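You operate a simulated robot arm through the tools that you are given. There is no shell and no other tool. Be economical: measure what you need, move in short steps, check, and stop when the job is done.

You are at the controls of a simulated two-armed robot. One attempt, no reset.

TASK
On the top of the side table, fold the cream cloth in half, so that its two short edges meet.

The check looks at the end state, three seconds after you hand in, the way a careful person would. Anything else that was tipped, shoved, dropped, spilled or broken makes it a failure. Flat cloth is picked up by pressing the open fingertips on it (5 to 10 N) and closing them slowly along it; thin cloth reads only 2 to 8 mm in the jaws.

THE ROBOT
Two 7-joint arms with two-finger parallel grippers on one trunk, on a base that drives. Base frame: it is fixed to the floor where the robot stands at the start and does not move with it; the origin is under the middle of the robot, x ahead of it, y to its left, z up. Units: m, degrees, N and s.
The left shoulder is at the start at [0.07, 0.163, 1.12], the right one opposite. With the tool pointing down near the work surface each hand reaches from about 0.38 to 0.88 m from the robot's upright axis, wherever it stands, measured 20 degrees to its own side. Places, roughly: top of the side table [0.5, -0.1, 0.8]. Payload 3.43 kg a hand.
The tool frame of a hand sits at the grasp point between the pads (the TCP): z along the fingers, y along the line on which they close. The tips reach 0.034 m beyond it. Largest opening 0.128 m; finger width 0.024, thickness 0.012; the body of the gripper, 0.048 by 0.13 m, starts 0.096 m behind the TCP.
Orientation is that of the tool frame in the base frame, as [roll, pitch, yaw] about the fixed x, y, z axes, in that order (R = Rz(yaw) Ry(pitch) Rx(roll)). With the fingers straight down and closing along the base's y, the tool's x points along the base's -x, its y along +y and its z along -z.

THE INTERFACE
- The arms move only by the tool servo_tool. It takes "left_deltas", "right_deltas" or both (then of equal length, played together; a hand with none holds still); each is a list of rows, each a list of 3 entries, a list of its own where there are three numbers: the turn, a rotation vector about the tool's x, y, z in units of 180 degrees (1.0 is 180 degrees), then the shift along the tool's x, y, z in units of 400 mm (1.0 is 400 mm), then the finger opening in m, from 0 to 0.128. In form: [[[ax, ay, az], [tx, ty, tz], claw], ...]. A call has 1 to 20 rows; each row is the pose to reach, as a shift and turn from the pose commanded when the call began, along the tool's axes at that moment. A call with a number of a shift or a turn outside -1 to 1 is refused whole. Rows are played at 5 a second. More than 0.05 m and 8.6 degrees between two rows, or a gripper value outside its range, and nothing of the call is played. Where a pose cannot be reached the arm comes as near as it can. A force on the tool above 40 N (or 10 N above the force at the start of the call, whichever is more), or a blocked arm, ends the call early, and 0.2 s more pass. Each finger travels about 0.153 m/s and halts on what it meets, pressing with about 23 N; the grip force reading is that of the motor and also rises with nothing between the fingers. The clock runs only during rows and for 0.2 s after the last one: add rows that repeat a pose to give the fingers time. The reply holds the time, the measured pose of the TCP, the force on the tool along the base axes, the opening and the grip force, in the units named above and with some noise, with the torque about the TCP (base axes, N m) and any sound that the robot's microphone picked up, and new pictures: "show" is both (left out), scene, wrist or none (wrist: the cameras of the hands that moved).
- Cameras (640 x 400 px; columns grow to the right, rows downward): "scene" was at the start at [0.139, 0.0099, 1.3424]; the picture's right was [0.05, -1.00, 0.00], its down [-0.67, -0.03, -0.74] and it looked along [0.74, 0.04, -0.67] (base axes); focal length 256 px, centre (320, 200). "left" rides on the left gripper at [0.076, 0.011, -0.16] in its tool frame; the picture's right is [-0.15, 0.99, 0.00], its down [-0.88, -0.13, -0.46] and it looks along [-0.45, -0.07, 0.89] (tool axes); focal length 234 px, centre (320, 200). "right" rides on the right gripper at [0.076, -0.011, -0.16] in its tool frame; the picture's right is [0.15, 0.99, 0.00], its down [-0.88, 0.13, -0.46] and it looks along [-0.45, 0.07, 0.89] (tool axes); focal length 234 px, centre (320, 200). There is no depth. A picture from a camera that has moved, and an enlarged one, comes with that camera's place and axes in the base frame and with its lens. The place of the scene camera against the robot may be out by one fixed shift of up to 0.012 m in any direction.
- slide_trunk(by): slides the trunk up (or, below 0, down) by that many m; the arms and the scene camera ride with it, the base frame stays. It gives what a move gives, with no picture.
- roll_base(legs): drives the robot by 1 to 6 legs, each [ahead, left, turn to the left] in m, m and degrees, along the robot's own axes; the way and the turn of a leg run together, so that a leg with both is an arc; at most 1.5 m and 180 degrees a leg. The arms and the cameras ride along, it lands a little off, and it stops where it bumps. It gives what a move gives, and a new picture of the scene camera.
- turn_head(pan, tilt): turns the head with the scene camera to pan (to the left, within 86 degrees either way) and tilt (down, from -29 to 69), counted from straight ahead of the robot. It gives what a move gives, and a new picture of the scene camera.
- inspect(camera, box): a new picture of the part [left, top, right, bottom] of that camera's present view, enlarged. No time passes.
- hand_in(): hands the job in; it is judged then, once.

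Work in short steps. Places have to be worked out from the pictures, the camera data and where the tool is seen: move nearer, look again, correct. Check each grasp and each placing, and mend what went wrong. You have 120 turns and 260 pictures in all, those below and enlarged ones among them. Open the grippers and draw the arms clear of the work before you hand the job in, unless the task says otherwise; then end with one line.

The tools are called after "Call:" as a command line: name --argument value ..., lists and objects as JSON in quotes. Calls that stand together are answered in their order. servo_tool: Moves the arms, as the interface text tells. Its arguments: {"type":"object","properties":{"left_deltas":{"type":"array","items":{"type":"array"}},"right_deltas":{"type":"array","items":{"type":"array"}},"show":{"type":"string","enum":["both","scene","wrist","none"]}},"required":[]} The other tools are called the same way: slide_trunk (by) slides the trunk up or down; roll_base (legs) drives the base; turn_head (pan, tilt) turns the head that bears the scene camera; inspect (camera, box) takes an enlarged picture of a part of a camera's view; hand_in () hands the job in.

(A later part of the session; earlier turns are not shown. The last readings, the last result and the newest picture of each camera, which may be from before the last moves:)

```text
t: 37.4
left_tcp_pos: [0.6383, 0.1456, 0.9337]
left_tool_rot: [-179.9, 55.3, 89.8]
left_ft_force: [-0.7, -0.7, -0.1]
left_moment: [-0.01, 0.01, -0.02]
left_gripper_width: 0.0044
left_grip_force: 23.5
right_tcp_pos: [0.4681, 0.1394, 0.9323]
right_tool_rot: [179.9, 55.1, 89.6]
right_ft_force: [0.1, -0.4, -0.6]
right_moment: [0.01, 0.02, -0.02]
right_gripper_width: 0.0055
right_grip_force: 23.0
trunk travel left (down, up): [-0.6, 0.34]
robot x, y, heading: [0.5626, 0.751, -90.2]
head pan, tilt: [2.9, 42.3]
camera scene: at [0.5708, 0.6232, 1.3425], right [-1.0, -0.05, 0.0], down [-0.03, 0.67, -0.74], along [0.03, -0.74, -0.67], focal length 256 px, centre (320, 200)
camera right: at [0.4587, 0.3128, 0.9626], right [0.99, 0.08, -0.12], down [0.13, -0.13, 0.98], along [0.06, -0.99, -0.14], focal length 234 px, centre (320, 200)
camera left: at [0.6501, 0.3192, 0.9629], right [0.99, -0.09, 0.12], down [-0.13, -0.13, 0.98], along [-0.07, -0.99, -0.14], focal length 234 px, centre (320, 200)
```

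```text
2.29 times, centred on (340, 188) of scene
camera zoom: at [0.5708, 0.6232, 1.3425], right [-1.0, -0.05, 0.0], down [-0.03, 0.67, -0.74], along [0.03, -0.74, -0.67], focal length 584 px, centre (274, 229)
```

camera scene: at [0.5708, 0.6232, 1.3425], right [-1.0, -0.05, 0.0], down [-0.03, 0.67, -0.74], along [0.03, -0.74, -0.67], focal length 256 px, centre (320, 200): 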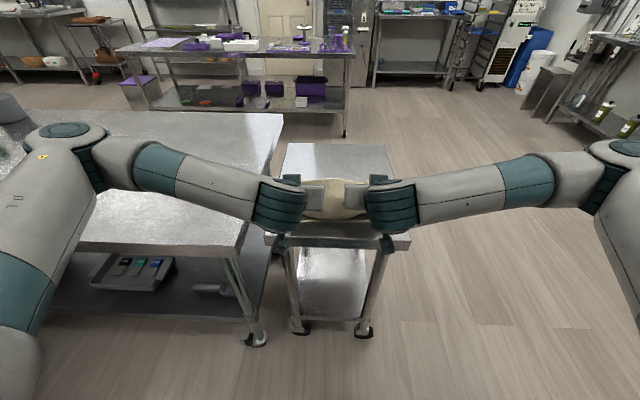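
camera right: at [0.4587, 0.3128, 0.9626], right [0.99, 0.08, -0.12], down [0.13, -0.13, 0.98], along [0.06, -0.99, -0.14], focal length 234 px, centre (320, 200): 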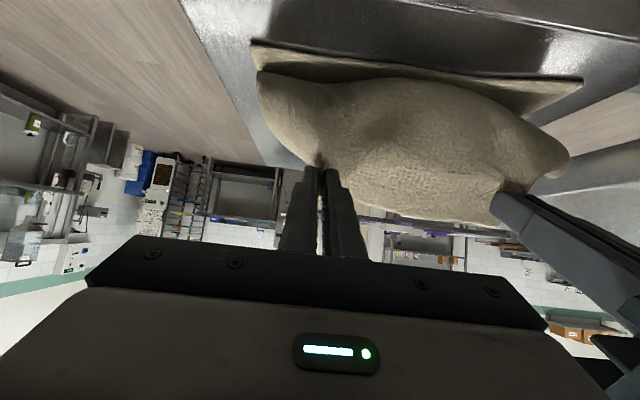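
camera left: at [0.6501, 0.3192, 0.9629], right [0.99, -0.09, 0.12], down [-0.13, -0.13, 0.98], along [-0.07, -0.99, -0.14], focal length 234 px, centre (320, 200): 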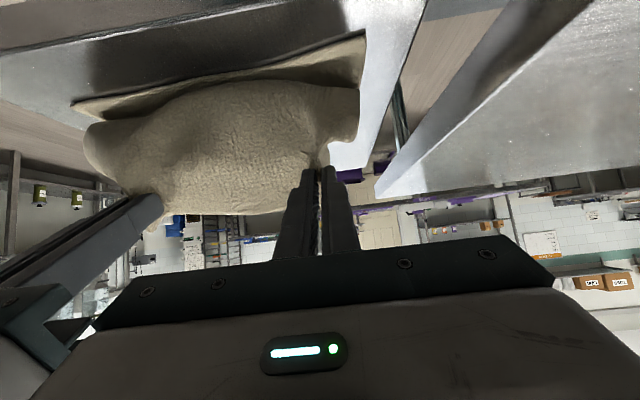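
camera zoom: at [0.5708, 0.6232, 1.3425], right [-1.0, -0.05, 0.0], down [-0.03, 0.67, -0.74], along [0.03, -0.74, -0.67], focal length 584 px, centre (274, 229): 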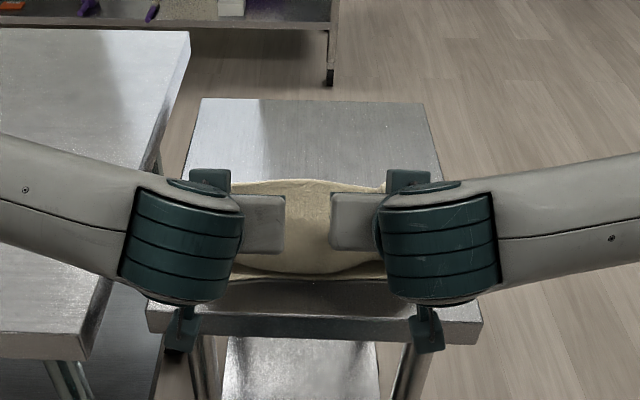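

From the wrist views, the near edge's corners are at about (0.395, 0.117) and (0.691, 0.137), and the layer slopes cleanly up to the fingers. I'll lower both hands so the tips sit just inside that edge.

Call:
servo_tool --left_deltas '[[[0, 0, 0], [0.034, 0, 0.024], 0], [[0, 0, 0], [0.068, 0, 0.048], 0], [[0, 0, 0], [0.102, 0, 0.072], 0], [[0, 0, 0], [0.136, 0, 0.096], 0], [[0, 0, 0], [0.17, 0, 0.12], 0], [[0, 0, 0], [0.19, 0, 0.134], 0], [[0, 0, 0], [0.203, 0, 0.142], 0], [[0, 0, 0], [0.203, 0, 0.142], 0]]' --right_deltas '[[[0, 0, 0], [0.032, 0, 0.026], 0], [[0, 0, 0], [0.064, 0, 0.052], 0], [[0, 0, 0], [0.096, 0, 0.078], 0], [[0, 0, 0], [0.128, 0, 0.104], 0], [[0, 0, 0], [0.16, 0, 0.13], 0], [[0, 0, 0], [0.18, 0, 0.146], 0], [[0, 0, 0], [0.1915, 0, 0.154], 0], [[0, 0, 0], [0.1915, 0, 0.154], 0]]'

```text
t: 39.2
left_tcp_pos: [0.6365, 0.1461, 0.8398]
left_tool_rot: [-179.8, 55.3, 89.9]
left_ft_force: [-3.5, -3.6, 19.7]
left_moment: [-0.52, 0.05, -0.1]
left_gripper_width: 0.0044
left_grip_force: 22.7
right_tcp_pos: [0.4708, 0.1331, 0.8379]
right_tool_rot: [179.9, 55.2, 89.6]
right_ft_force: [2.4, -2.0, 10.1]
right_moment: [-0.18, -0.09, 0.03]
right_gripper_width: 0.0054
right_grip_force: 23.0
trunk travel left (down, up): [-0.6, 0.34]
robot x, y, heading: [0.5643, 0.7468, -90.3]
head pan, tilt: [2.9, 42.3]
camera scene: at [0.5703, 0.6257, 1.3431], right [-1.0, -0.05, 0.0], down [-0.03, 0.67, -0.74], along [0.03, -0.74, -0.67], focal length 256 px, centre (320, 200)
camera right: at [0.4605, 0.3073, 0.8663], right [0.99, 0.08, -0.12], down [0.13, -0.13, 0.98], along [0.06, -0.99, -0.14], focal length 234 px, centre (320, 200)
camera left: at [0.6493, 0.3199, 0.8669], right [0.99, -0.09, 0.12], down [-0.13, -0.12, 0.98], along [-0.07, -0.99, -0.13], focal length 234 px, centre (320, 200)
```

scene: 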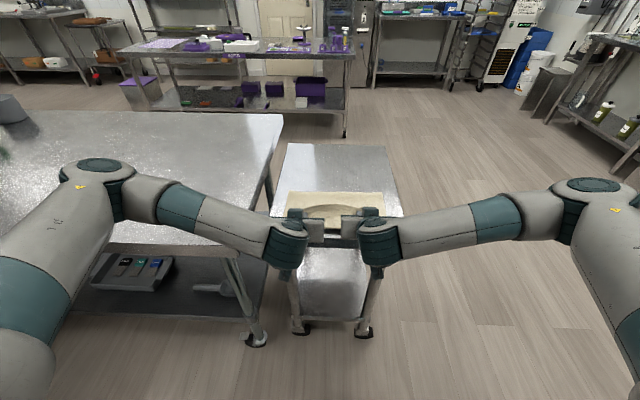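
right: 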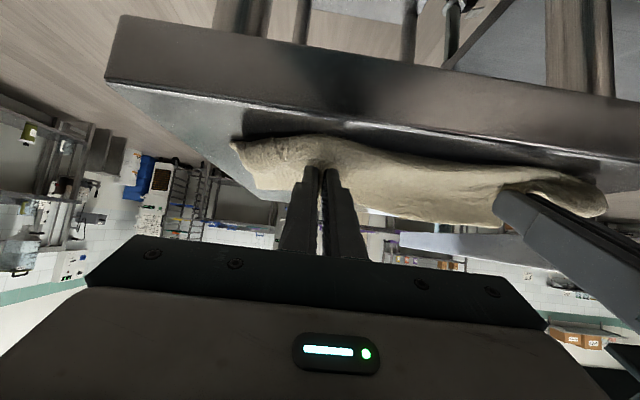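
left: 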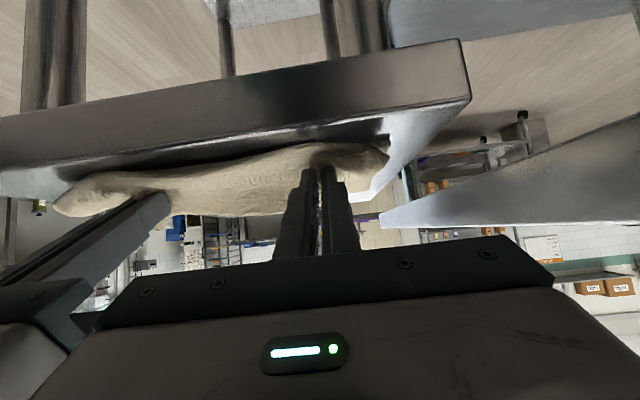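

The tips are on the near edge. I'll ease the left pressure, open slowly, and lift straight up to look.

Call:
servo_tool --left_deltas '[[[0, 0, 0], [-0.006, 0, -0.004], 0.006], [[0, 0, 0], [-0.006, 0, -0.004], 0.015], [[0, 0, 0], [-0.006, 0, -0.004], 0.025], [[0, 0, 0], [-0.006, 0, -0.004], 0.035], [[0, 0, 0], [-0.006, 0, -0.004], 0.04], [[0, 0, 0], [-0.03, 0, -0.02], 0.04], [[0, 0, 0], [-0.06, 0, -0.042], 0.04], [[0, 0, 0], [-0.12, 0, -0.084], 0.04], [[0, 0, 0], [-0.18, 0, -0.126], 0.04], [[0, 0, 0], [-0.2457, 0, -0.172], 0.04]]' --right_deltas '[[[0, 0, 0], [0, 0, 0], 0.006], [[0, 0, 0], [0, 0, 0], 0.015], [[0, 0, 0], [0, 0, 0], 0.025], [[0, 0, 0], [0, 0, 0], 0.035], [[0, 0, 0], [0, 0, 0], 0.04], [[0, 0, 0], [-0.03, 0, -0.02], 0.04], [[0, 0, 0], [-0.06, 0, -0.042], 0.04], [[0, 0, 0], [-0.12, 0, -0.084], 0.04], [[0, 0, 0], [-0.18, 0, -0.126], 0.04], [[0, 0, 0], [-0.2457, 0, -0.172], 0.04]]'

```text
t: 41.4
left_tcp_pos: [0.6395, 0.1462, 0.9569]
left_tool_rot: [-180.0, 55.1, 89.7]
left_ft_force: [0.6, 0.5, 0.6]
left_moment: [-0.02, -0.02, 0.01]
left_gripper_width: 0.04
left_grip_force: 0.2
right_tcp_pos: [0.4711, 0.1338, 0.9549]
right_tool_rot: [-180.0, 55.0, 89.8]
right_ft_force: [0.1, -0.6, 0.7]
right_moment: [-0.01, -0.01, 0.0]
right_gripper_width: 0.0397
right_grip_force: 0.1
trunk travel left (down, up): [-0.6, 0.34]
robot x, y, heading: [0.5588, 0.7537, -90.4]
head pan, tilt: [2.9, 42.3]
camera scene: at [0.5708, 0.6244, 1.3425], right [-1.0, -0.05, 0.0], down [-0.03, 0.67, -0.74], along [0.03, -0.74, -0.67], focal length 256 px, centre (320, 200)
camera right: at [0.4602, 0.3073, 0.9842], right [0.99, 0.08, -0.12], down [0.13, -0.13, 0.98], along [0.06, -0.99, -0.14], focal length 234 px, centre (320, 200)
camera left: at [0.6522, 0.32, 0.986], right [0.99, -0.09, 0.12], down [-0.13, -0.13, 0.98], along [-0.07, -0.99, -0.14], focal length 234 px, centre (320, 200)
```

scene: 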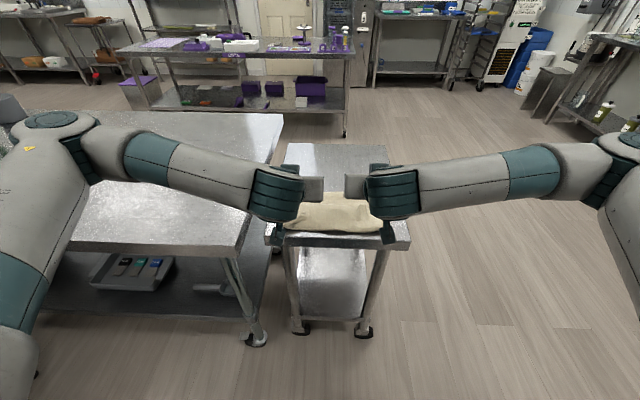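
right: 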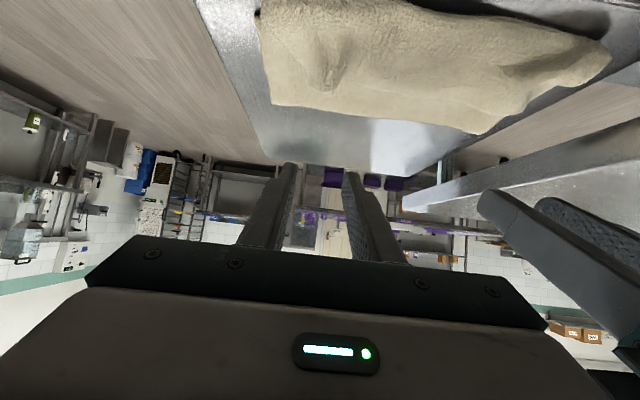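
left: 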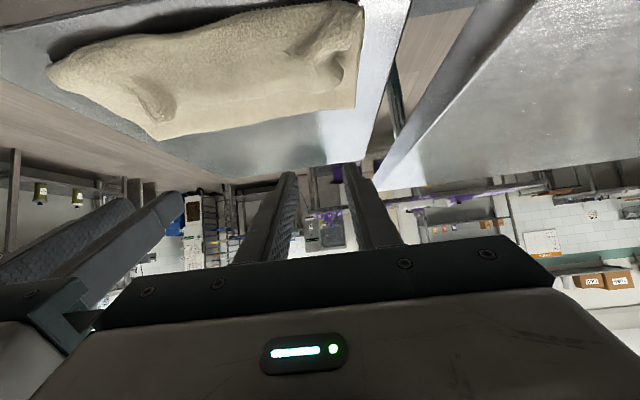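

The fold was released near the edge. I'll swing the hands aside and level them to see it clearly.

Call:
servo_tool --left_deltas '[[[0, 0.04, 0], [-0.026, 0.047, -0.018], 0.04], [[0, 0.08, 0], [-0.052, 0.094, -0.036], 0.04], [[0, 0.12, 0], [-0.078, 0.141, -0.054], 0.04], [[0, 0.16, 0], [-0.104, 0.188, -0.072], 0.04], [[0, 0.2, 0], [-0.13, 0.235, -0.09], 0.04], [[0, 0.24, 0], [-0.156, 0.282, -0.108], 0.04], [[0, 0.28, 0], [-0.182, 0.329, -0.126], 0.04], [[0, 0.306, 0], [-0.205, 0.375, -0.143], 0.04]]' --right_deltas '[[[0, 0.04, 0], [-0.026, -0.047, -0.018], 0.04], [[0, 0.08, 0], [-0.052, -0.094, -0.036], 0.04], [[0, 0.12, 0], [-0.078, -0.141, -0.054], 0.04], [[0, 0.16, 0], [-0.104, -0.188, -0.072], 0.04], [[0, 0.2, 0], [-0.13, -0.235, -0.09], 0.04], [[0, 0.24, 0], [-0.156, -0.282, -0.108], 0.04], [[0, 0.28, 0], [-0.182, -0.329, -0.126], 0.04], [[0, 0.306, 0], [-0.205, -0.375, -0.143], 0.04]]'

Call:
inspect --camera "scene" --box '[240, 150, 420, 262]'

```text
t: 43.2
left_tcp_pos: [0.7885, 0.1442, 1.0544]
left_tool_rot: [-179.9, -0.1, 89.7]
left_ft_force: [0.2, 0.2, 0.1]
left_moment: [-0.02, 0.01, -0.02]
left_gripper_width: 0.0397
left_grip_force: 0.1
right_tcp_pos: [0.3201, 0.1328, 1.0566]
right_tool_rot: [-179.9, -0.1, 89.8]
right_ft_force: [0.2, 0.2, 1.1]
right_moment: [-0.05, -0.01, -0.01]
right_gripper_width: 0.0397
right_grip_force: 0.0
trunk travel left (down, up): [-0.6, 0.34]
robot x, y, heading: [0.5611, 0.7525, -90.3]
head pan, tilt: [2.9, 42.3]
camera scene: at [0.5708, 0.623, 1.3424], right [-1.0, -0.05, 0.0], down [-0.03, 0.67, -0.74], along [0.03, -0.74, -0.67], focal length 256 px, centre (320, 200)
camera right: at [0.3095, 0.2087, 1.216], right [0.99, 0.14, 0.0], down [0.13, -0.88, 0.45], along [0.07, -0.45, -0.89], focal length 234 px, centre (320, 200)
camera left: at [0.8006, 0.2183, 1.2146], right [0.99, -0.15, 0.0], down [-0.14, -0.88, 0.45], along [-0.07, -0.45, -0.89], focal length 234 px, centre (320, 200)
```

scene: 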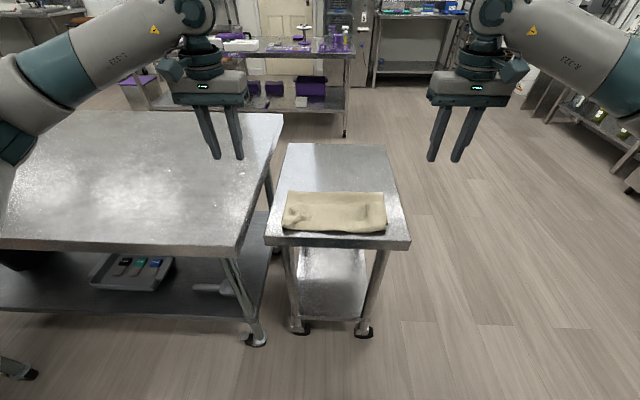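
right: 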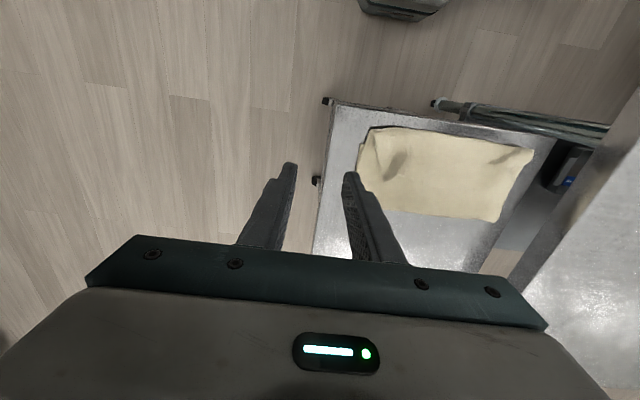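
left: 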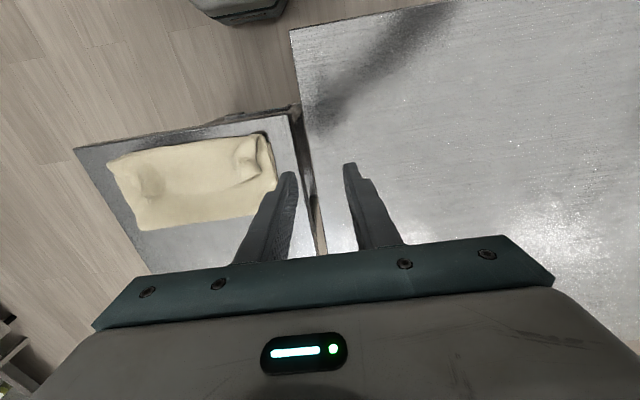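

```text
3.56 times, centred on (330, 206) of scene
camera zoom: at [0.5708, 0.623, 1.3424], right [-1.0, -0.05, 0.0], down [-0.03, 0.67, -0.74], along [0.03, -0.74, -0.67], focal length 908 px, centre (284, 179)
```

zoom: 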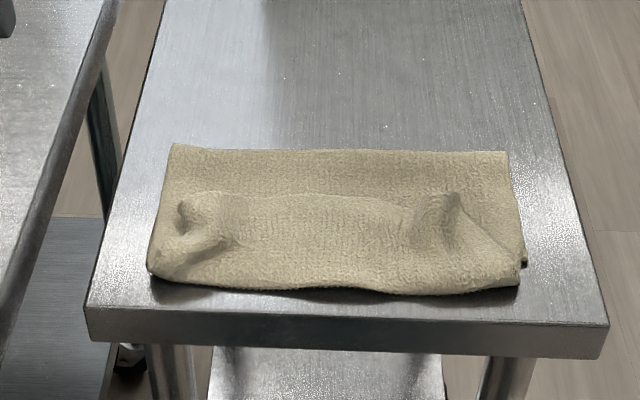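

The fold lies near the table's near side, but the front may be a rolled bulge with the real edge curled back on top. I'll look closer with the wrist cameras.

Call:
inspect --camera "right" --box '[340, 110, 560, 247]'

Call:
inspect --camera "left" --box '[80, 110, 300, 247]'

Call:
inspect --camera "scene" --box '[275, 180, 395, 255]'

```text
2.91 times, centred on (450, 178) of right
camera zoom: at [0.3095, 0.2087, 1.216], right [0.99, 0.14, 0.0], down [0.13, -0.88, 0.45], along [0.07, -0.45, -0.89], focal length 681 px, centre (-58, 262)
```

zoom: 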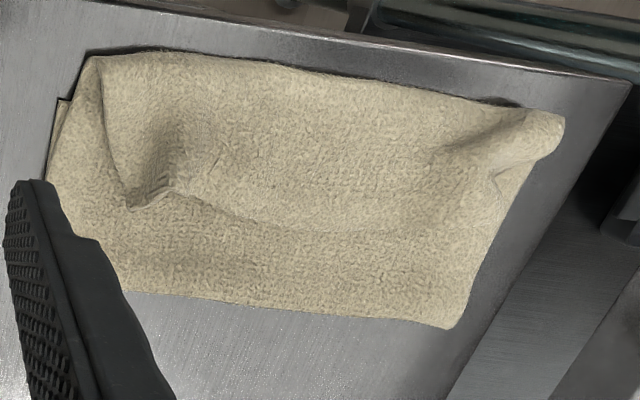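

```text
2.91 times, centred on (190, 178) of left
camera zoom: at [0.8006, 0.2183, 1.2146], right [0.99, -0.15, 0.0], down [-0.14, -0.88, 0.45], along [-0.07, -0.45, -0.89], focal length 681 px, centre (698, 262)
```

zoom: 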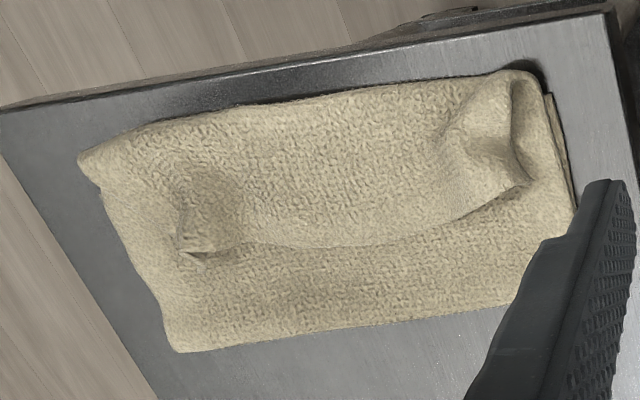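

```text
5.33 times, centred on (335, 218) of scene
camera zoom: at [0.5708, 0.623, 1.3424], right [-1.0, -0.05, 0.0], down [-0.03, 0.67, -0.74], along [0.03, -0.74, -0.67], focal length 1362 px, centre (240, 107)
```

zoom: 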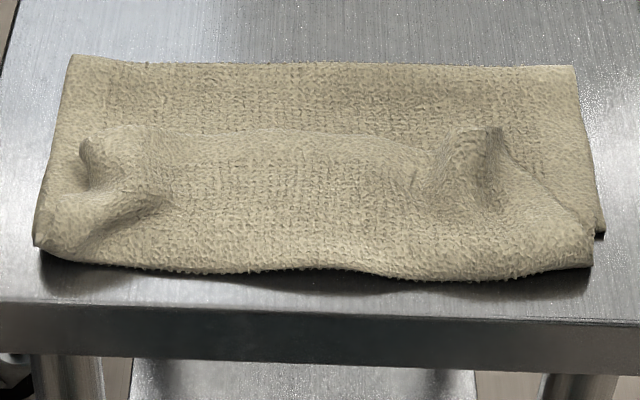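

The edge did curl back on top: it sits near y≈0.09 between the two pinch lumps, while the fold line is at y≈0.00 instead of about −0.06. I'll redo it with a higher, tauter arc, so first I drive back in to regrip the lumps.

Call:
roll_base --legs '[[0.17, 0, 0]]'

```text
t: 44.7
left_tcp_pos: [0.7868, -0.0301, 1.0546]
left_tool_rot: [180.0, 0.0, 89.7]
left_ft_force: [0.5, 0.6, 0.2]
left_moment: [0.06, -0.06, 0.02]
left_gripper_width: 0.0398
left_grip_force: 0.1
right_tcp_pos: [0.3184, -0.0396, 1.056]
right_tool_rot: [180.0, 0.1, 89.5]
right_ft_force: [-0.2, 0.4, 0.1]
right_moment: [-0.01, -0.02, -0.02]
right_gripper_width: 0.0398
right_grip_force: 0.1
trunk travel left (down, up): [-0.6, 0.34]
robot x, y, heading: [0.5588, 0.5781, -90.4]
head pan, tilt: [2.9, 42.3]
camera scene: at [0.5695, 0.4498, 1.3425], right [-1.0, -0.04, 0.0], down [-0.03, 0.67, -0.74], along [0.03, -0.74, -0.67], focal length 256 px, centre (320, 200)
```

scene: 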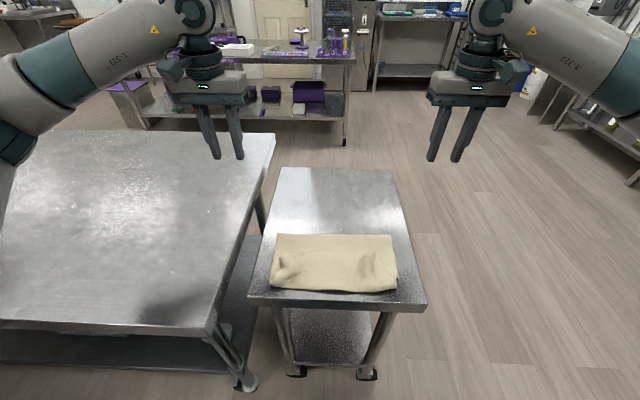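

I'll bring both hands above the two lumps.

Call:
servo_tool --left_deltas '[[[0, 0, 0], [0.05, -0.05, 0.06], 0.05], [[0, 0, 0], [0.1, -0.1, 0.12], 0.05], [[0, 0, 0], [0.15, -0.15, 0.18], 0.05], [[0, 0, 0], [0.2, -0.2, 0.25], 0.05], [[0, 0, 0], [0.25, -0.25, 0.32], 0.05], [[0, 0, 0], [0.305, -0.2975, 0.3875], 0.05], [[0, 0, 0], [0.305, -0.2975, 0.3875], 0.05]]' --right_deltas '[[[0, 0, 0], [0.05, 0.058, 0.06], 0.05], [[0, 0, 0], [0.1, 0.116, 0.12], 0.05], [[0, 0, 0], [0.15, 0.174, 0.18], 0.05], [[0, 0, 0], [0.2, 0.232, 0.25], 0.05], [[0, 0, 0], [0.25, 0.29, 0.32], 0.05], [[0, 0, 0], [0.3, 0.35, 0.39], 0.05], [[0, 0, 0], [0.3, 0.35, 0.39], 0.05]]'

```text
t: 46.3
left_tcp_pos: [0.6696, 0.0916, 0.9008]
left_tool_rot: [-180.0, 0.0, 89.6]
left_ft_force: [0.6, 0.5, -0.7]
left_moment: [-0.03, 0.0, 0.03]
left_gripper_width: 0.0499
left_grip_force: 0.1
right_tcp_pos: [0.4597, 0.0788, 0.9019]
right_tool_rot: [-180.0, 0.1, 89.5]
right_ft_force: [0.5, 0.7, -0.4]
right_moment: [0.0, 0.0, -0.03]
right_gripper_width: 0.0501
right_grip_force: 0.0
trunk travel left (down, up): [-0.6, 0.34]
robot x, y, heading: [0.5631, 0.5764, -90.7]
head pan, tilt: [2.9, 42.3]
camera scene: at [0.5694, 0.4504, 1.3425], right [-1.0, -0.04, 0.0], down [-0.03, 0.67, -0.74], along [0.03, -0.74, -0.67], focal length 256 px, centre (320, 200)
camera right: at [0.448, 0.1551, 1.0604], right [0.99, 0.14, 0.0], down [0.12, -0.88, 0.46], along [0.06, -0.45, -0.89], focal length 234 px, centre (320, 200)
camera left: at [0.681, 0.1668, 1.0608], right [0.99, -0.15, 0.0], down [-0.14, -0.88, 0.46], along [-0.07, -0.45, -0.89], focal length 234 px, centre (320, 200)
```

scene: 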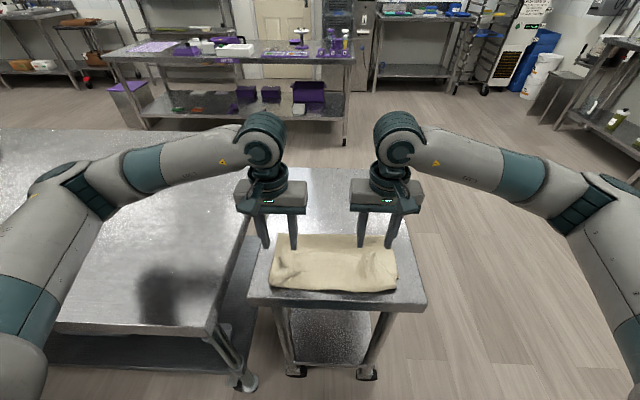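
right: 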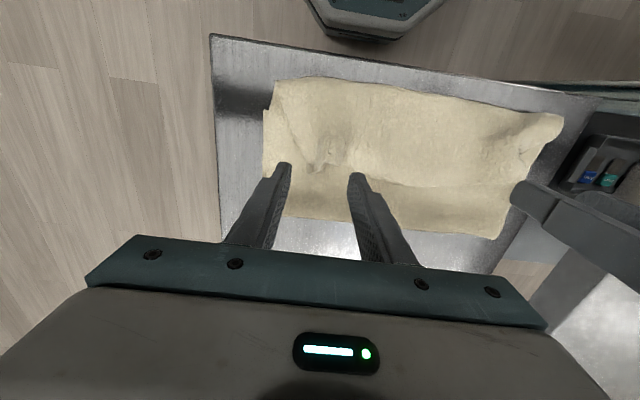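
left: 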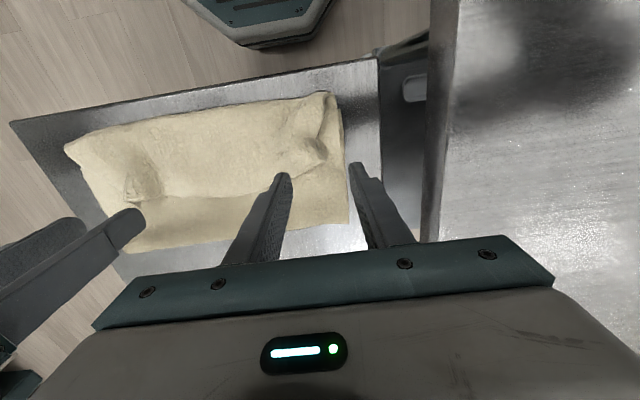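

Call:
inspect --camera "right" --box '[240, 70, 400, 190]'

Call:
inspect --camera "left" --box '[220, 70, 380, 190]'

```text
3.33 times, centred on (320, 130) of right
camera zoom: at [0.448, 0.1551, 1.0604], right [0.99, 0.14, 0.0], down [0.12, -0.88, 0.46], along [0.06, -0.45, -0.89], focal length 781 px, centre (320, 433)
```

zoom: 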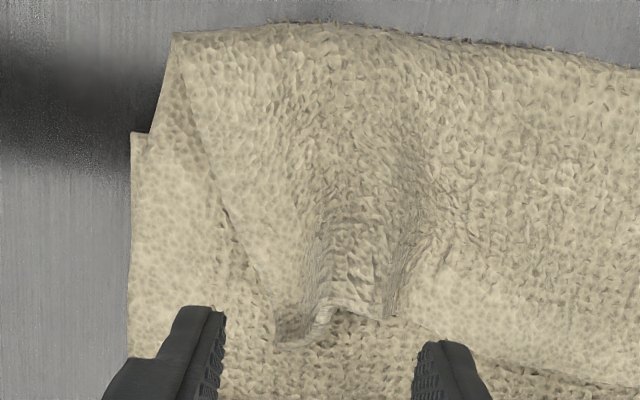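

```text
3.33 times, centred on (300, 130) of left
camera zoom: at [0.681, 0.1668, 1.0608], right [0.99, -0.15, 0.0], down [-0.14, -0.88, 0.46], along [-0.07, -0.45, -0.89], focal length 781 px, centre (387, 433)
```

zoom: 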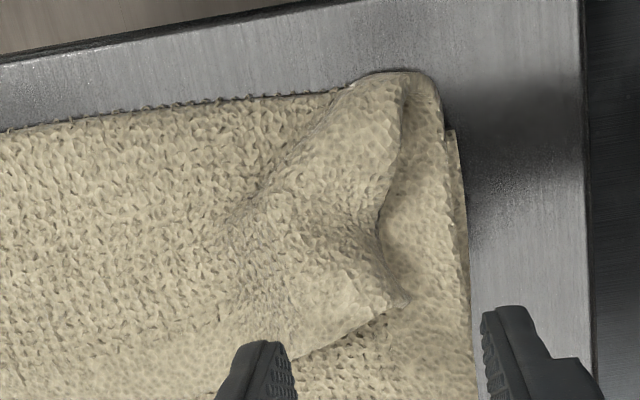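

The tent on the right sits at about (0.467, 0.085) and the raised left corner at about (0.66, 0.09). I'll pinch just this top flap, with the tips held about 8 mm above the lower layers.

Call:
servo_tool --left_deltas '[[[0, 0, 0], [0.021, -0.024, 0.0], 0.06], [[0, 0, 0], [0.021, -0.024, 0.06], 0.06], [[0, 0, 0], [0.021, -0.024, 0.1], 0.06], [[0, 0, 0], [0.021, -0.024, 0.122], 0.06], [[0, 0, 0], [0.021, -0.024, 0.122], 0.06]]' --right_deltas '[[[0, 0, 0], [0.03, 0.0175, 0.0], 0.05], [[0, 0, 0], [0.03, 0.0175, 0.06], 0.05], [[0, 0, 0], [0.03, 0.0175, 0.1], 0.05], [[0, 0, 0], [0.03, 0.0175, 0.125], 0.05], [[0, 0, 0], [0.03, 0.0175, 0.125], 0.05]]' --show "wrist"

Call:
inspect --camera "right" --box '[220, 90, 420, 215]'

Call:
inspect --camera "left" --box '[220, 90, 420, 215]'

```text
t: 47.5
left_tcp_pos: [0.659, 0.1014, 0.8513]
left_tool_rot: [-180.0, 0.0, 89.6]
left_ft_force: [-0.6, 0.3, 0.7]
left_moment: [-0.01, 0.0, -0.03]
left_gripper_width: 0.0602
left_grip_force: 0.1
right_tcp_pos: [0.4661, 0.0924, 0.8506]
right_tool_rot: [-179.9, 0.0, 89.6]
right_ft_force: [0.7, 0.6, -0.2]
right_moment: [-0.03, -0.02, 0.05]
right_gripper_width: 0.0501
right_grip_force: 0.0
trunk travel left (down, up): [-0.6, 0.34]
robot x, y, heading: [0.5628, 0.5756, -90.3]
head pan, tilt: [2.9, 42.3]
camera right: at [0.4545, 0.1676, 1.0099], right [0.99, 0.14, 0.0], down [0.12, -0.88, 0.46], along [0.06, -0.45, -0.89], focal length 234 px, centre (320, 200)
camera left: at [0.6705, 0.1762, 1.0102], right [0.99, -0.15, 0.0], down [-0.14, -0.88, 0.46], along [-0.07, -0.45, -0.89], focal length 234 px, centre (320, 200)
```

right: 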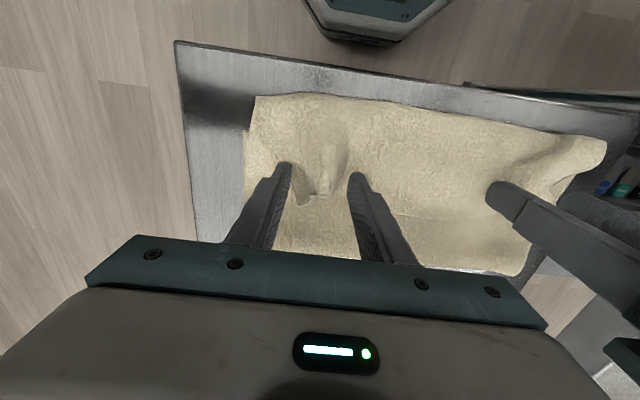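
left: 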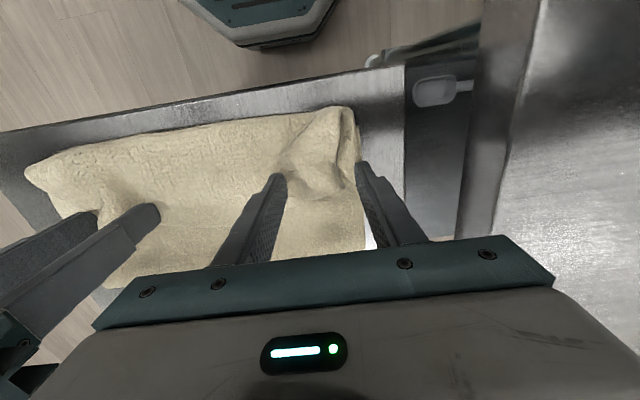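

```text
3.20 times, centred on (320, 152) of right
camera zoom: at [0.4545, 0.1676, 1.0099], right [0.99, 0.14, 0.0], down [0.12, -0.88, 0.46], along [0.06, -0.45, -0.89], focal length 749 px, centre (320, 352)
```

zoom: 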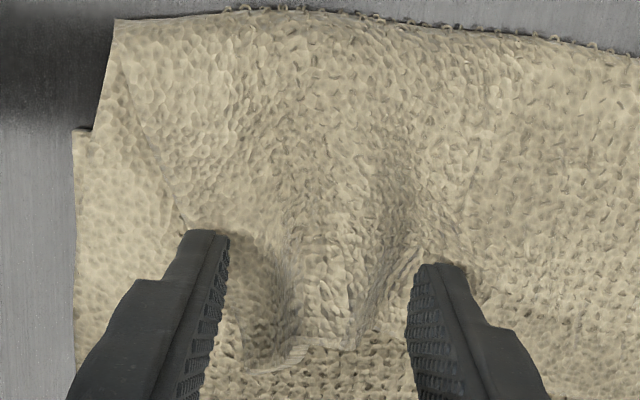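

```text
3.20 times, centred on (320, 152) of left
camera zoom: at [0.6705, 0.1762, 1.0102], right [0.99, -0.15, 0.0], down [-0.14, -0.88, 0.46], along [-0.07, -0.45, -0.89], focal length 749 px, centre (320, 352)
```

zoom: 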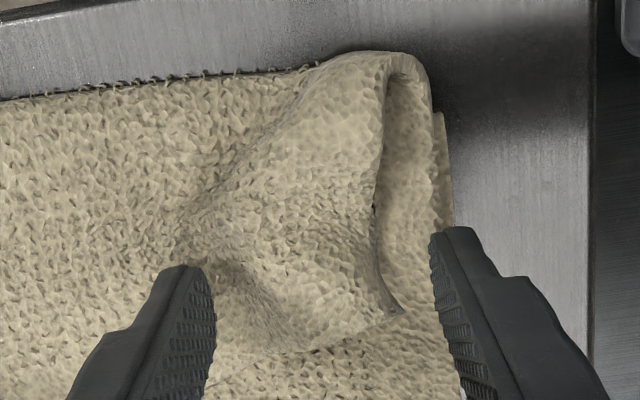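

Both tents are well straddled. I'll lower about 4 mm and close.

Call:
servo_tool --left_deltas '[[[0, 0, 0], [0, 0, 0.01], 0.055], [[0, 0, 0], [0, 0, 0.01], 0.047], [[0, 0, 0], [0, 0, 0.01], 0.039], [[0, 0, 0], [0, 0, 0.01], 0.031], [[0, 0, 0], [0, 0, 0.01], 0.023], [[0, 0, 0], [0, 0, 0.01], 0.015], [[0, 0, 0], [0, 0, 0.01], 0.007], [[0, 0, 0], [0, 0, 0.01], 0], [[0, 0, 0], [0, 0, 0.01], 0]]' --right_deltas '[[[0, 0, 0], [0, 0, 0.01], 0.047], [[0, 0, 0], [0, 0, 0.01], 0.041], [[0, 0, 0], [0, 0, 0.01], 0.035], [[0, 0, 0], [0, 0, 0.01], 0.028], [[0, 0, 0], [0, 0, 0.01], 0.021], [[0, 0, 0], [0, 0, 0.01], 0.014], [[0, 0, 0], [0, 0, 0.01], 0.007], [[0, 0, 0], [0, 0, 0.01], 0], [[0, 0, 0], [0, 0, 0.01], 0]]' --show "wrist"

```text
t: 49.5
left_tcp_pos: [0.6585, 0.1013, 0.848]
left_tool_rot: [-179.9, 0.0, 89.4]
left_ft_force: [-18.7, -0.8, 3.5]
left_moment: [-0.03, 0.71, 0.01]
left_gripper_width: 0.0127
left_grip_force: 22.7
right_tcp_pos: [0.4665, 0.0915, 0.8473]
right_tool_rot: [179.9, 0.0, 89.8]
right_ft_force: [18.4, -0.9, 3.7]
right_moment: [0.03, -0.62, -0.04]
right_gripper_width: 0.006
right_grip_force: 22.8
trunk travel left (down, up): [-0.6, 0.34]
robot x, y, heading: [0.5601, 0.5767, -90.2]
head pan, tilt: [2.9, 42.3]
camera right: at [0.4557, 0.1679, 1.006], right [0.99, 0.14, 0.0], down [0.12, -0.88, 0.46], along [0.07, -0.45, -0.89], focal length 234 px, centre (320, 200)
camera left: at [0.6706, 0.1769, 1.0066], right [0.99, -0.15, 0.0], down [-0.14, -0.88, 0.46], along [-0.07, -0.45, -0.89], focal length 234 px, centre (320, 200)
```

right: 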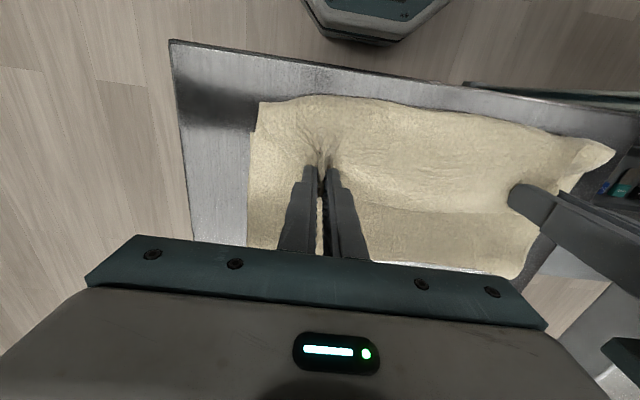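
left: 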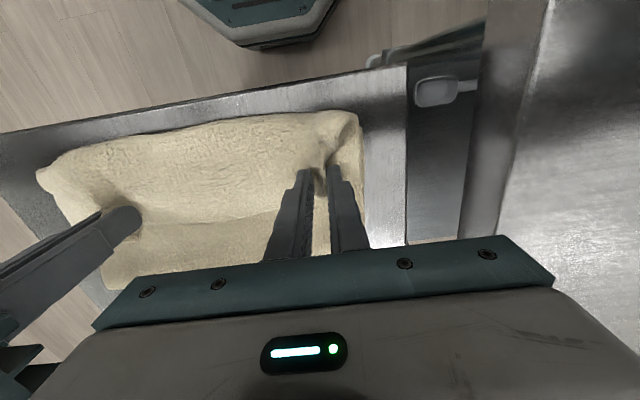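

Both hold the flap. I'll relieve the side tension, lift, and carry the edge back over to lay the cloth out past y≈−0.06 again.

Call:
servo_tool --left_deltas '[[[0, 0, 0], [0, -0.012, -0.01], 0], [[0, 0, 0], [0, -0.02, -0.03], 0], [[0, 0, 0], [0, -0.02, -0.09], 0], [[0, 0, 0], [-0.05, -0.02, -0.18], 0], [[0, 0, 0], [-0.12, -0.02, -0.26], 0], [[0, 0, 0], [-0.2, -0.02, -0.32], 0], [[0, 0, 0], [-0.3, -0.02, -0.36], 0], [[0, 0, 0], [-0.4, -0.02, -0.36], 0], [[0, 0, 0], [-0.5, -0.02, -0.33], 0], [[0, 0, 0], [-0.59, -0.02, -0.3], 0], [[0, 0, 0], [-0.67, -0.02, -0.26], 0], [[0, 0, 0], [-0.75, -0.02, -0.2], 0], [[0, 0, 0], [-0.75, -0.02, -0.2], 0]]' --right_deltas '[[[0, 0, 0], [0, 0.012, -0.01], 0], [[0, 0, 0], [0, 0.02, -0.03], 0], [[0, 0, 0], [0, 0.02, -0.09], 0], [[0, 0, 0], [-0.05, 0.02, -0.18], 0], [[0, 0, 0], [-0.12, 0.02, -0.26], 0], [[0, 0, 0], [-0.2, 0.02, -0.32], 0], [[0, 0, 0], [-0.3, 0.02, -0.36], 0], [[0, 0, 0], [-0.4, 0.02, -0.36], 0], [[0, 0, 0], [-0.5, 0.02, -0.33], 0], [[0, 0, 0], [-0.59, 0.02, -0.3], 0], [[0, 0, 0], [-0.67, 0.02, -0.26], 0], [[0, 0, 0], [-0.75, 0.02, -0.2], 0], [[0, 0, 0], [-0.75, 0.02, -0.2], 0]]'

Call:
inspect --camera "scene" --box '[230, 130, 450, 310]'

```text
t: 52.3
left_tcp_pos: [0.6478, -0.1989, 0.9273]
left_tool_rot: [-179.9, 0.0, 89.5]
left_ft_force: [-2.8, -0.2, -0.7]
left_moment: [-0.04, 0.09, 0.01]
left_gripper_width: 0.0053
left_grip_force: 22.7
right_tcp_pos: [0.4724, -0.209, 0.9269]
right_tool_rot: [180.0, 0.1, 89.7]
right_ft_force: [2.7, 0.5, 0.2]
right_moment: [-0.03, -0.13, -0.01]
right_gripper_width: 0.0051
right_grip_force: 23.0
trunk travel left (down, up): [-0.6, 0.34]
robot x, y, heading: [0.5635, 0.5797, -90.4]
head pan, tilt: [2.9, 42.3]
camera scene: at [0.5693, 0.4516, 1.3427], right [-1.0, -0.04, 0.0], down [-0.03, 0.67, -0.74], along [0.03, -0.74, -0.67], focal length 256 px, centre (320, 200)
camera right: at [0.4608, -0.1329, 1.086], right [0.99, 0.14, 0.0], down [0.13, -0.88, 0.46], along [0.06, -0.45, -0.89], focal length 234 px, centre (320, 200)
camera left: at [0.6598, -0.1241, 1.087], right [0.99, -0.15, 0.0], down [-0.14, -0.88, 0.46], along [-0.07, -0.45, -0.89], focal length 234 px, centre (320, 200)
```

scene: 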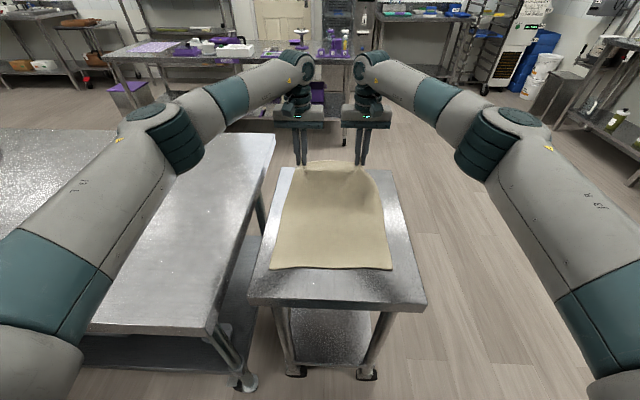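
right: 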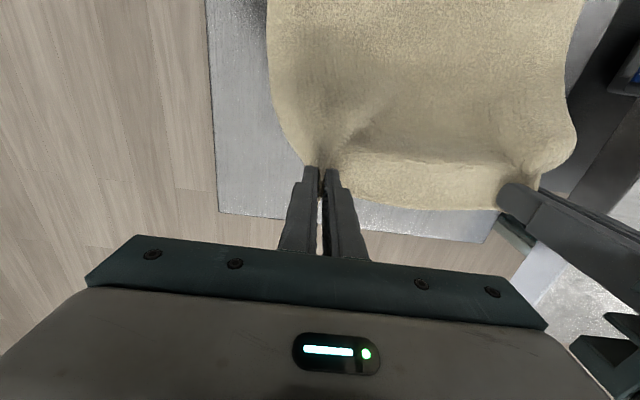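
left: 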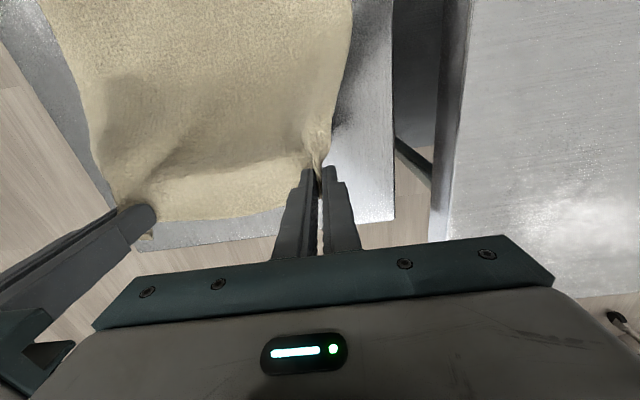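

```text
2.22 times, centred on (340, 220) of scene
camera zoom: at [0.5693, 0.4516, 1.3427], right [-1.0, -0.04, 0.0], down [-0.03, 0.67, -0.74], along [0.03, -0.74, -0.67], focal length 568 px, centre (276, 156)
```

zoom: 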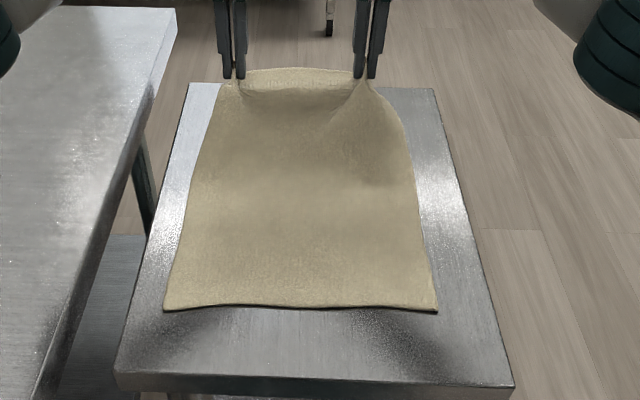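

The cloth unfolded cleanly, with the near edge at y≈0.11, so the fold should run at y≈−0.085. I'll follow a taut arc of about 0.175 m radius around that line, starting with a lift high.

Call:
servo_tool --left_deltas '[[[0, 0, 0], [0.02, 0, -0.06], 0], [[0, -0.015, 0], [0.06, 0, -0.11], 0], [[0, -0.035, 0], [0.105, 0, -0.15], 0], [[0, -0.0556, 0], [0.15, 0, -0.179], 0], [[0, -0.0556, 0], [0.15, 0, -0.179], 0]]' --right_deltas '[[[0, 0, 0], [0.02, 0, -0.06], 0], [[0, -0.015, 0], [0.06, 0, -0.11], 0], [[0, -0.035, 0], [0.105, 0, -0.15], 0], [[0, -0.0556, 0], [0.15, 0, -0.179], 0], [[0, -0.0556, 0], [0.15, 0, -0.179], 0]]' --show "none"

Call:
roll_base --legs '[[-0.12, 0, 0]]'

Call:
inspect --camera "scene" --box '[230, 90, 450, 270]'

```text
t: 53.5
left_tcp_pos: [0.6487, -0.1402, 0.9979]
left_tool_rot: [-180.0, 10.1, 89.6]
left_ft_force: [-4.4, -0.3, 0.5]
left_moment: [-0.01, 0.15, -0.08]
left_gripper_width: 0.0054
left_grip_force: 22.7
right_tcp_pos: [0.4714, -0.1488, 0.9964]
right_tool_rot: [179.9, 10.0, 89.6]
right_ft_force: [4.6, -0.9, -0.8]
right_moment: [0.01, -0.17, 0.04]
right_gripper_width: 0.0056
right_grip_force: 23.0
trunk travel left (down, up): [-0.6, 0.34]
robot x, y, heading: [0.5605, 0.5781, -90.4]
head pan, tilt: [2.9, 42.3]
```

```text
t: 54.8
left_tcp_pos: [0.6493, -0.021, 0.9994]
left_tool_rot: [-180.0, 10.1, 89.7]
left_ft_force: [-5.5, 0.2, -0.1]
left_moment: [0.0, 0.15, -0.07]
left_gripper_width: 0.0055
left_grip_force: 23.4
right_tcp_pos: [0.472, -0.029, 0.9964]
right_tool_rot: [180.0, 10.0, 89.6]
right_ft_force: [5.1, 0.2, -0.4]
right_moment: [0.03, -0.16, 0.04]
right_gripper_width: 0.0055
right_grip_force: 23.0
trunk travel left (down, up): [-0.6, 0.34]
robot x, y, heading: [0.5615, 0.7003, -90.5]
head pan, tilt: [2.9, 42.3]
camera scene: at [0.5703, 0.5692, 1.3423], right [-1.0, -0.04, 0.0], down [-0.03, 0.67, -0.74], along [0.03, -0.74, -0.67], focal length 256 px, centre (320, 200)
```

scene: 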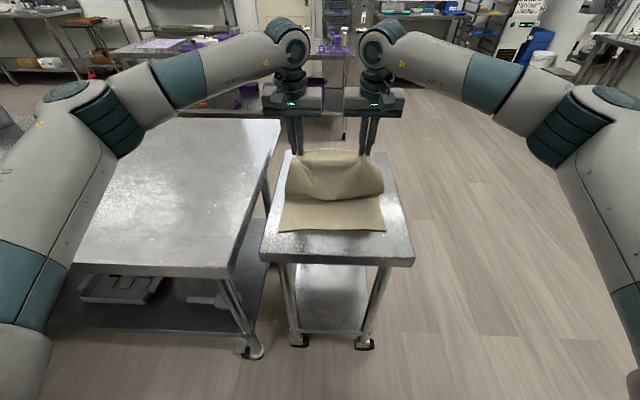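

```text
2.22 times, centred on (340, 180) of scene
camera zoom: at [0.5703, 0.5692, 1.3423], right [-1.0, -0.04, 0.0], down [-0.03, 0.67, -0.74], along [0.03, -0.74, -0.67], focal length 568 px, centre (276, 244)
```

zoom: 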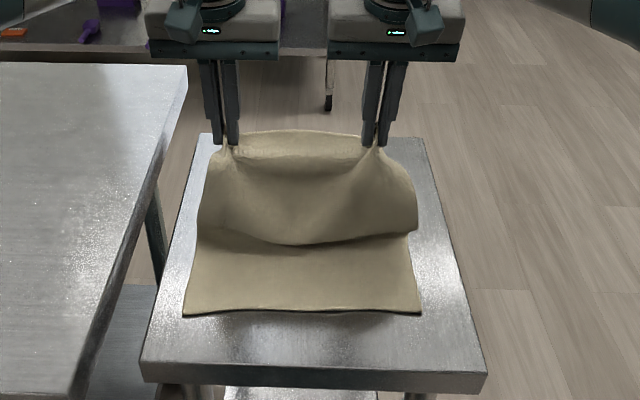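

The cloth hangs from the fingers with some slack at the fold. I'll raise it to take up the slack, then sweep forward along a taut arc while tilting to about 58°.

Call:
servo_tool --left_deltas '[[[0, -0.028, 0], [-0.006, 0, -0.035], 0], [[0, -0.0556, 0], [-0.0125, 0, -0.0705], 0], [[0, -0.08, 0], [0.036, 0, -0.06], 0], [[0, -0.104, 0], [0.084, 0, -0.048], 0], [[0, -0.128, 0], [0.132, 0, -0.036], 0], [[0, -0.152, 0], [0.176, 0, -0.012], 0], [[0, -0.176, 0], [0.22, 0, 0.012], 0], [[0, -0.2, 0], [0.264, 0, 0.035], 0], [[0, -0.233, 0], [0.319, 0, 0.083], 0], [[0, -0.267, 0], [0.374, 0, 0.132], 0], [[0, -0.267, 0], [0.374, 0, 0.132], 0]]' --right_deltas '[[[0, -0.028, 0], [-0.006, 0, -0.035], 0], [[0, -0.0556, 0], [-0.0125, 0, -0.0705], 0], [[0, -0.08, 0], [0.036, 0, -0.06], 0], [[0, -0.104, 0], [0.084, 0, -0.048], 0], [[0, -0.128, 0], [0.132, 0, -0.036], 0], [[0, -0.152, 0], [0.176, 0, -0.012], 0], [[0, -0.176, 0], [0.22, 0, 0.012], 0], [[0, -0.2, 0], [0.264, 0, 0.035], 0], [[0, -0.233, 0], [0.319, 0, 0.083], 0], [[0, -0.267, 0], [0.374, 0, 0.132], 0], [[0, -0.267, 0], [0.374, 0, 0.132], 0]]'

Call:
inspect --camera "scene" --box '[230, 110, 450, 270]'

```text
t: 57.2
left_tcp_pos: [0.6503, 0.12, 0.9207]
left_tool_rot: [-179.9, 58.1, 89.5]
left_ft_force: [-2.9, 0.0, 0.3]
left_moment: [0.01, -0.02, -0.11]
left_gripper_width: 0.0053
left_grip_force: 23.0
right_tcp_pos: [0.4745, 0.1103, 0.919]
right_tool_rot: [179.9, 58.1, 89.5]
right_ft_force: [3.0, 1.7, 0.0]
right_moment: [0.0, -0.04, 0.04]
right_gripper_width: 0.0052
right_grip_force: 23.1
trunk travel left (down, up): [-0.6, 0.34]
robot x, y, heading: [0.5588, 0.6941, -90.4]
head pan, tilt: [2.9, 42.3]
camera scene: at [0.5702, 0.5696, 1.3425], right [-1.0, -0.04, 0.0], down [-0.03, 0.67, -0.74], along [0.03, -0.74, -0.67], focal length 256 px, centre (320, 200)
camera right: at [0.4643, 0.2858, 0.939], right [0.99, 0.07, -0.12], down [0.13, -0.08, 0.99], along [0.06, -0.99, -0.09], focal length 234 px, centre (320, 200)
camera left: at [0.6625, 0.2945, 0.9405], right [0.99, -0.08, 0.12], down [-0.13, -0.08, 0.99], along [-0.07, -0.99, -0.09], focal length 234 px, centre (320, 200)
```

scene: 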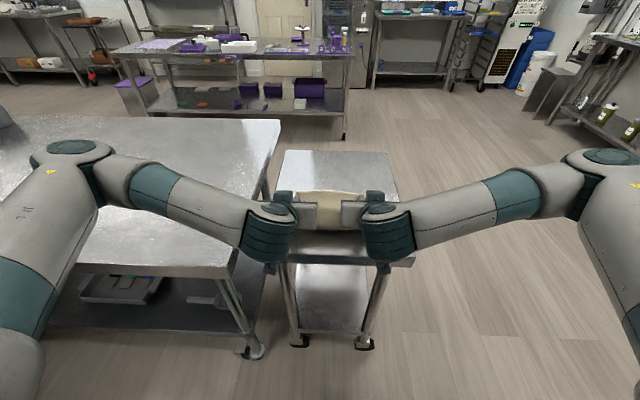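
right: 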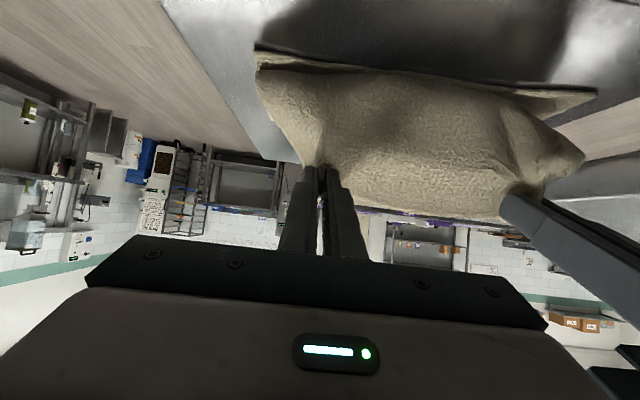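
left: 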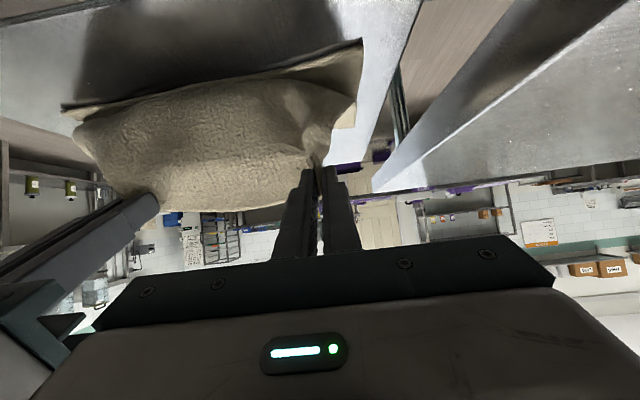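

```text
2.50 times, centred on (340, 190) of scene
camera zoom: at [0.5702, 0.5696, 1.3425], right [-1.0, -0.04, 0.0], down [-0.03, 0.67, -0.74], along [0.03, -0.74, -0.67], focal length 639 px, centre (270, 225)
```

zoom: 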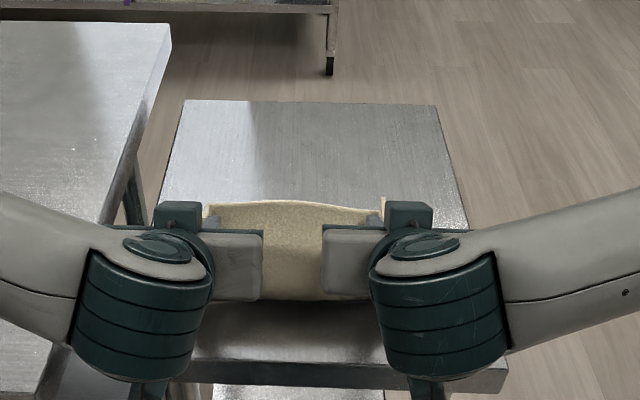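

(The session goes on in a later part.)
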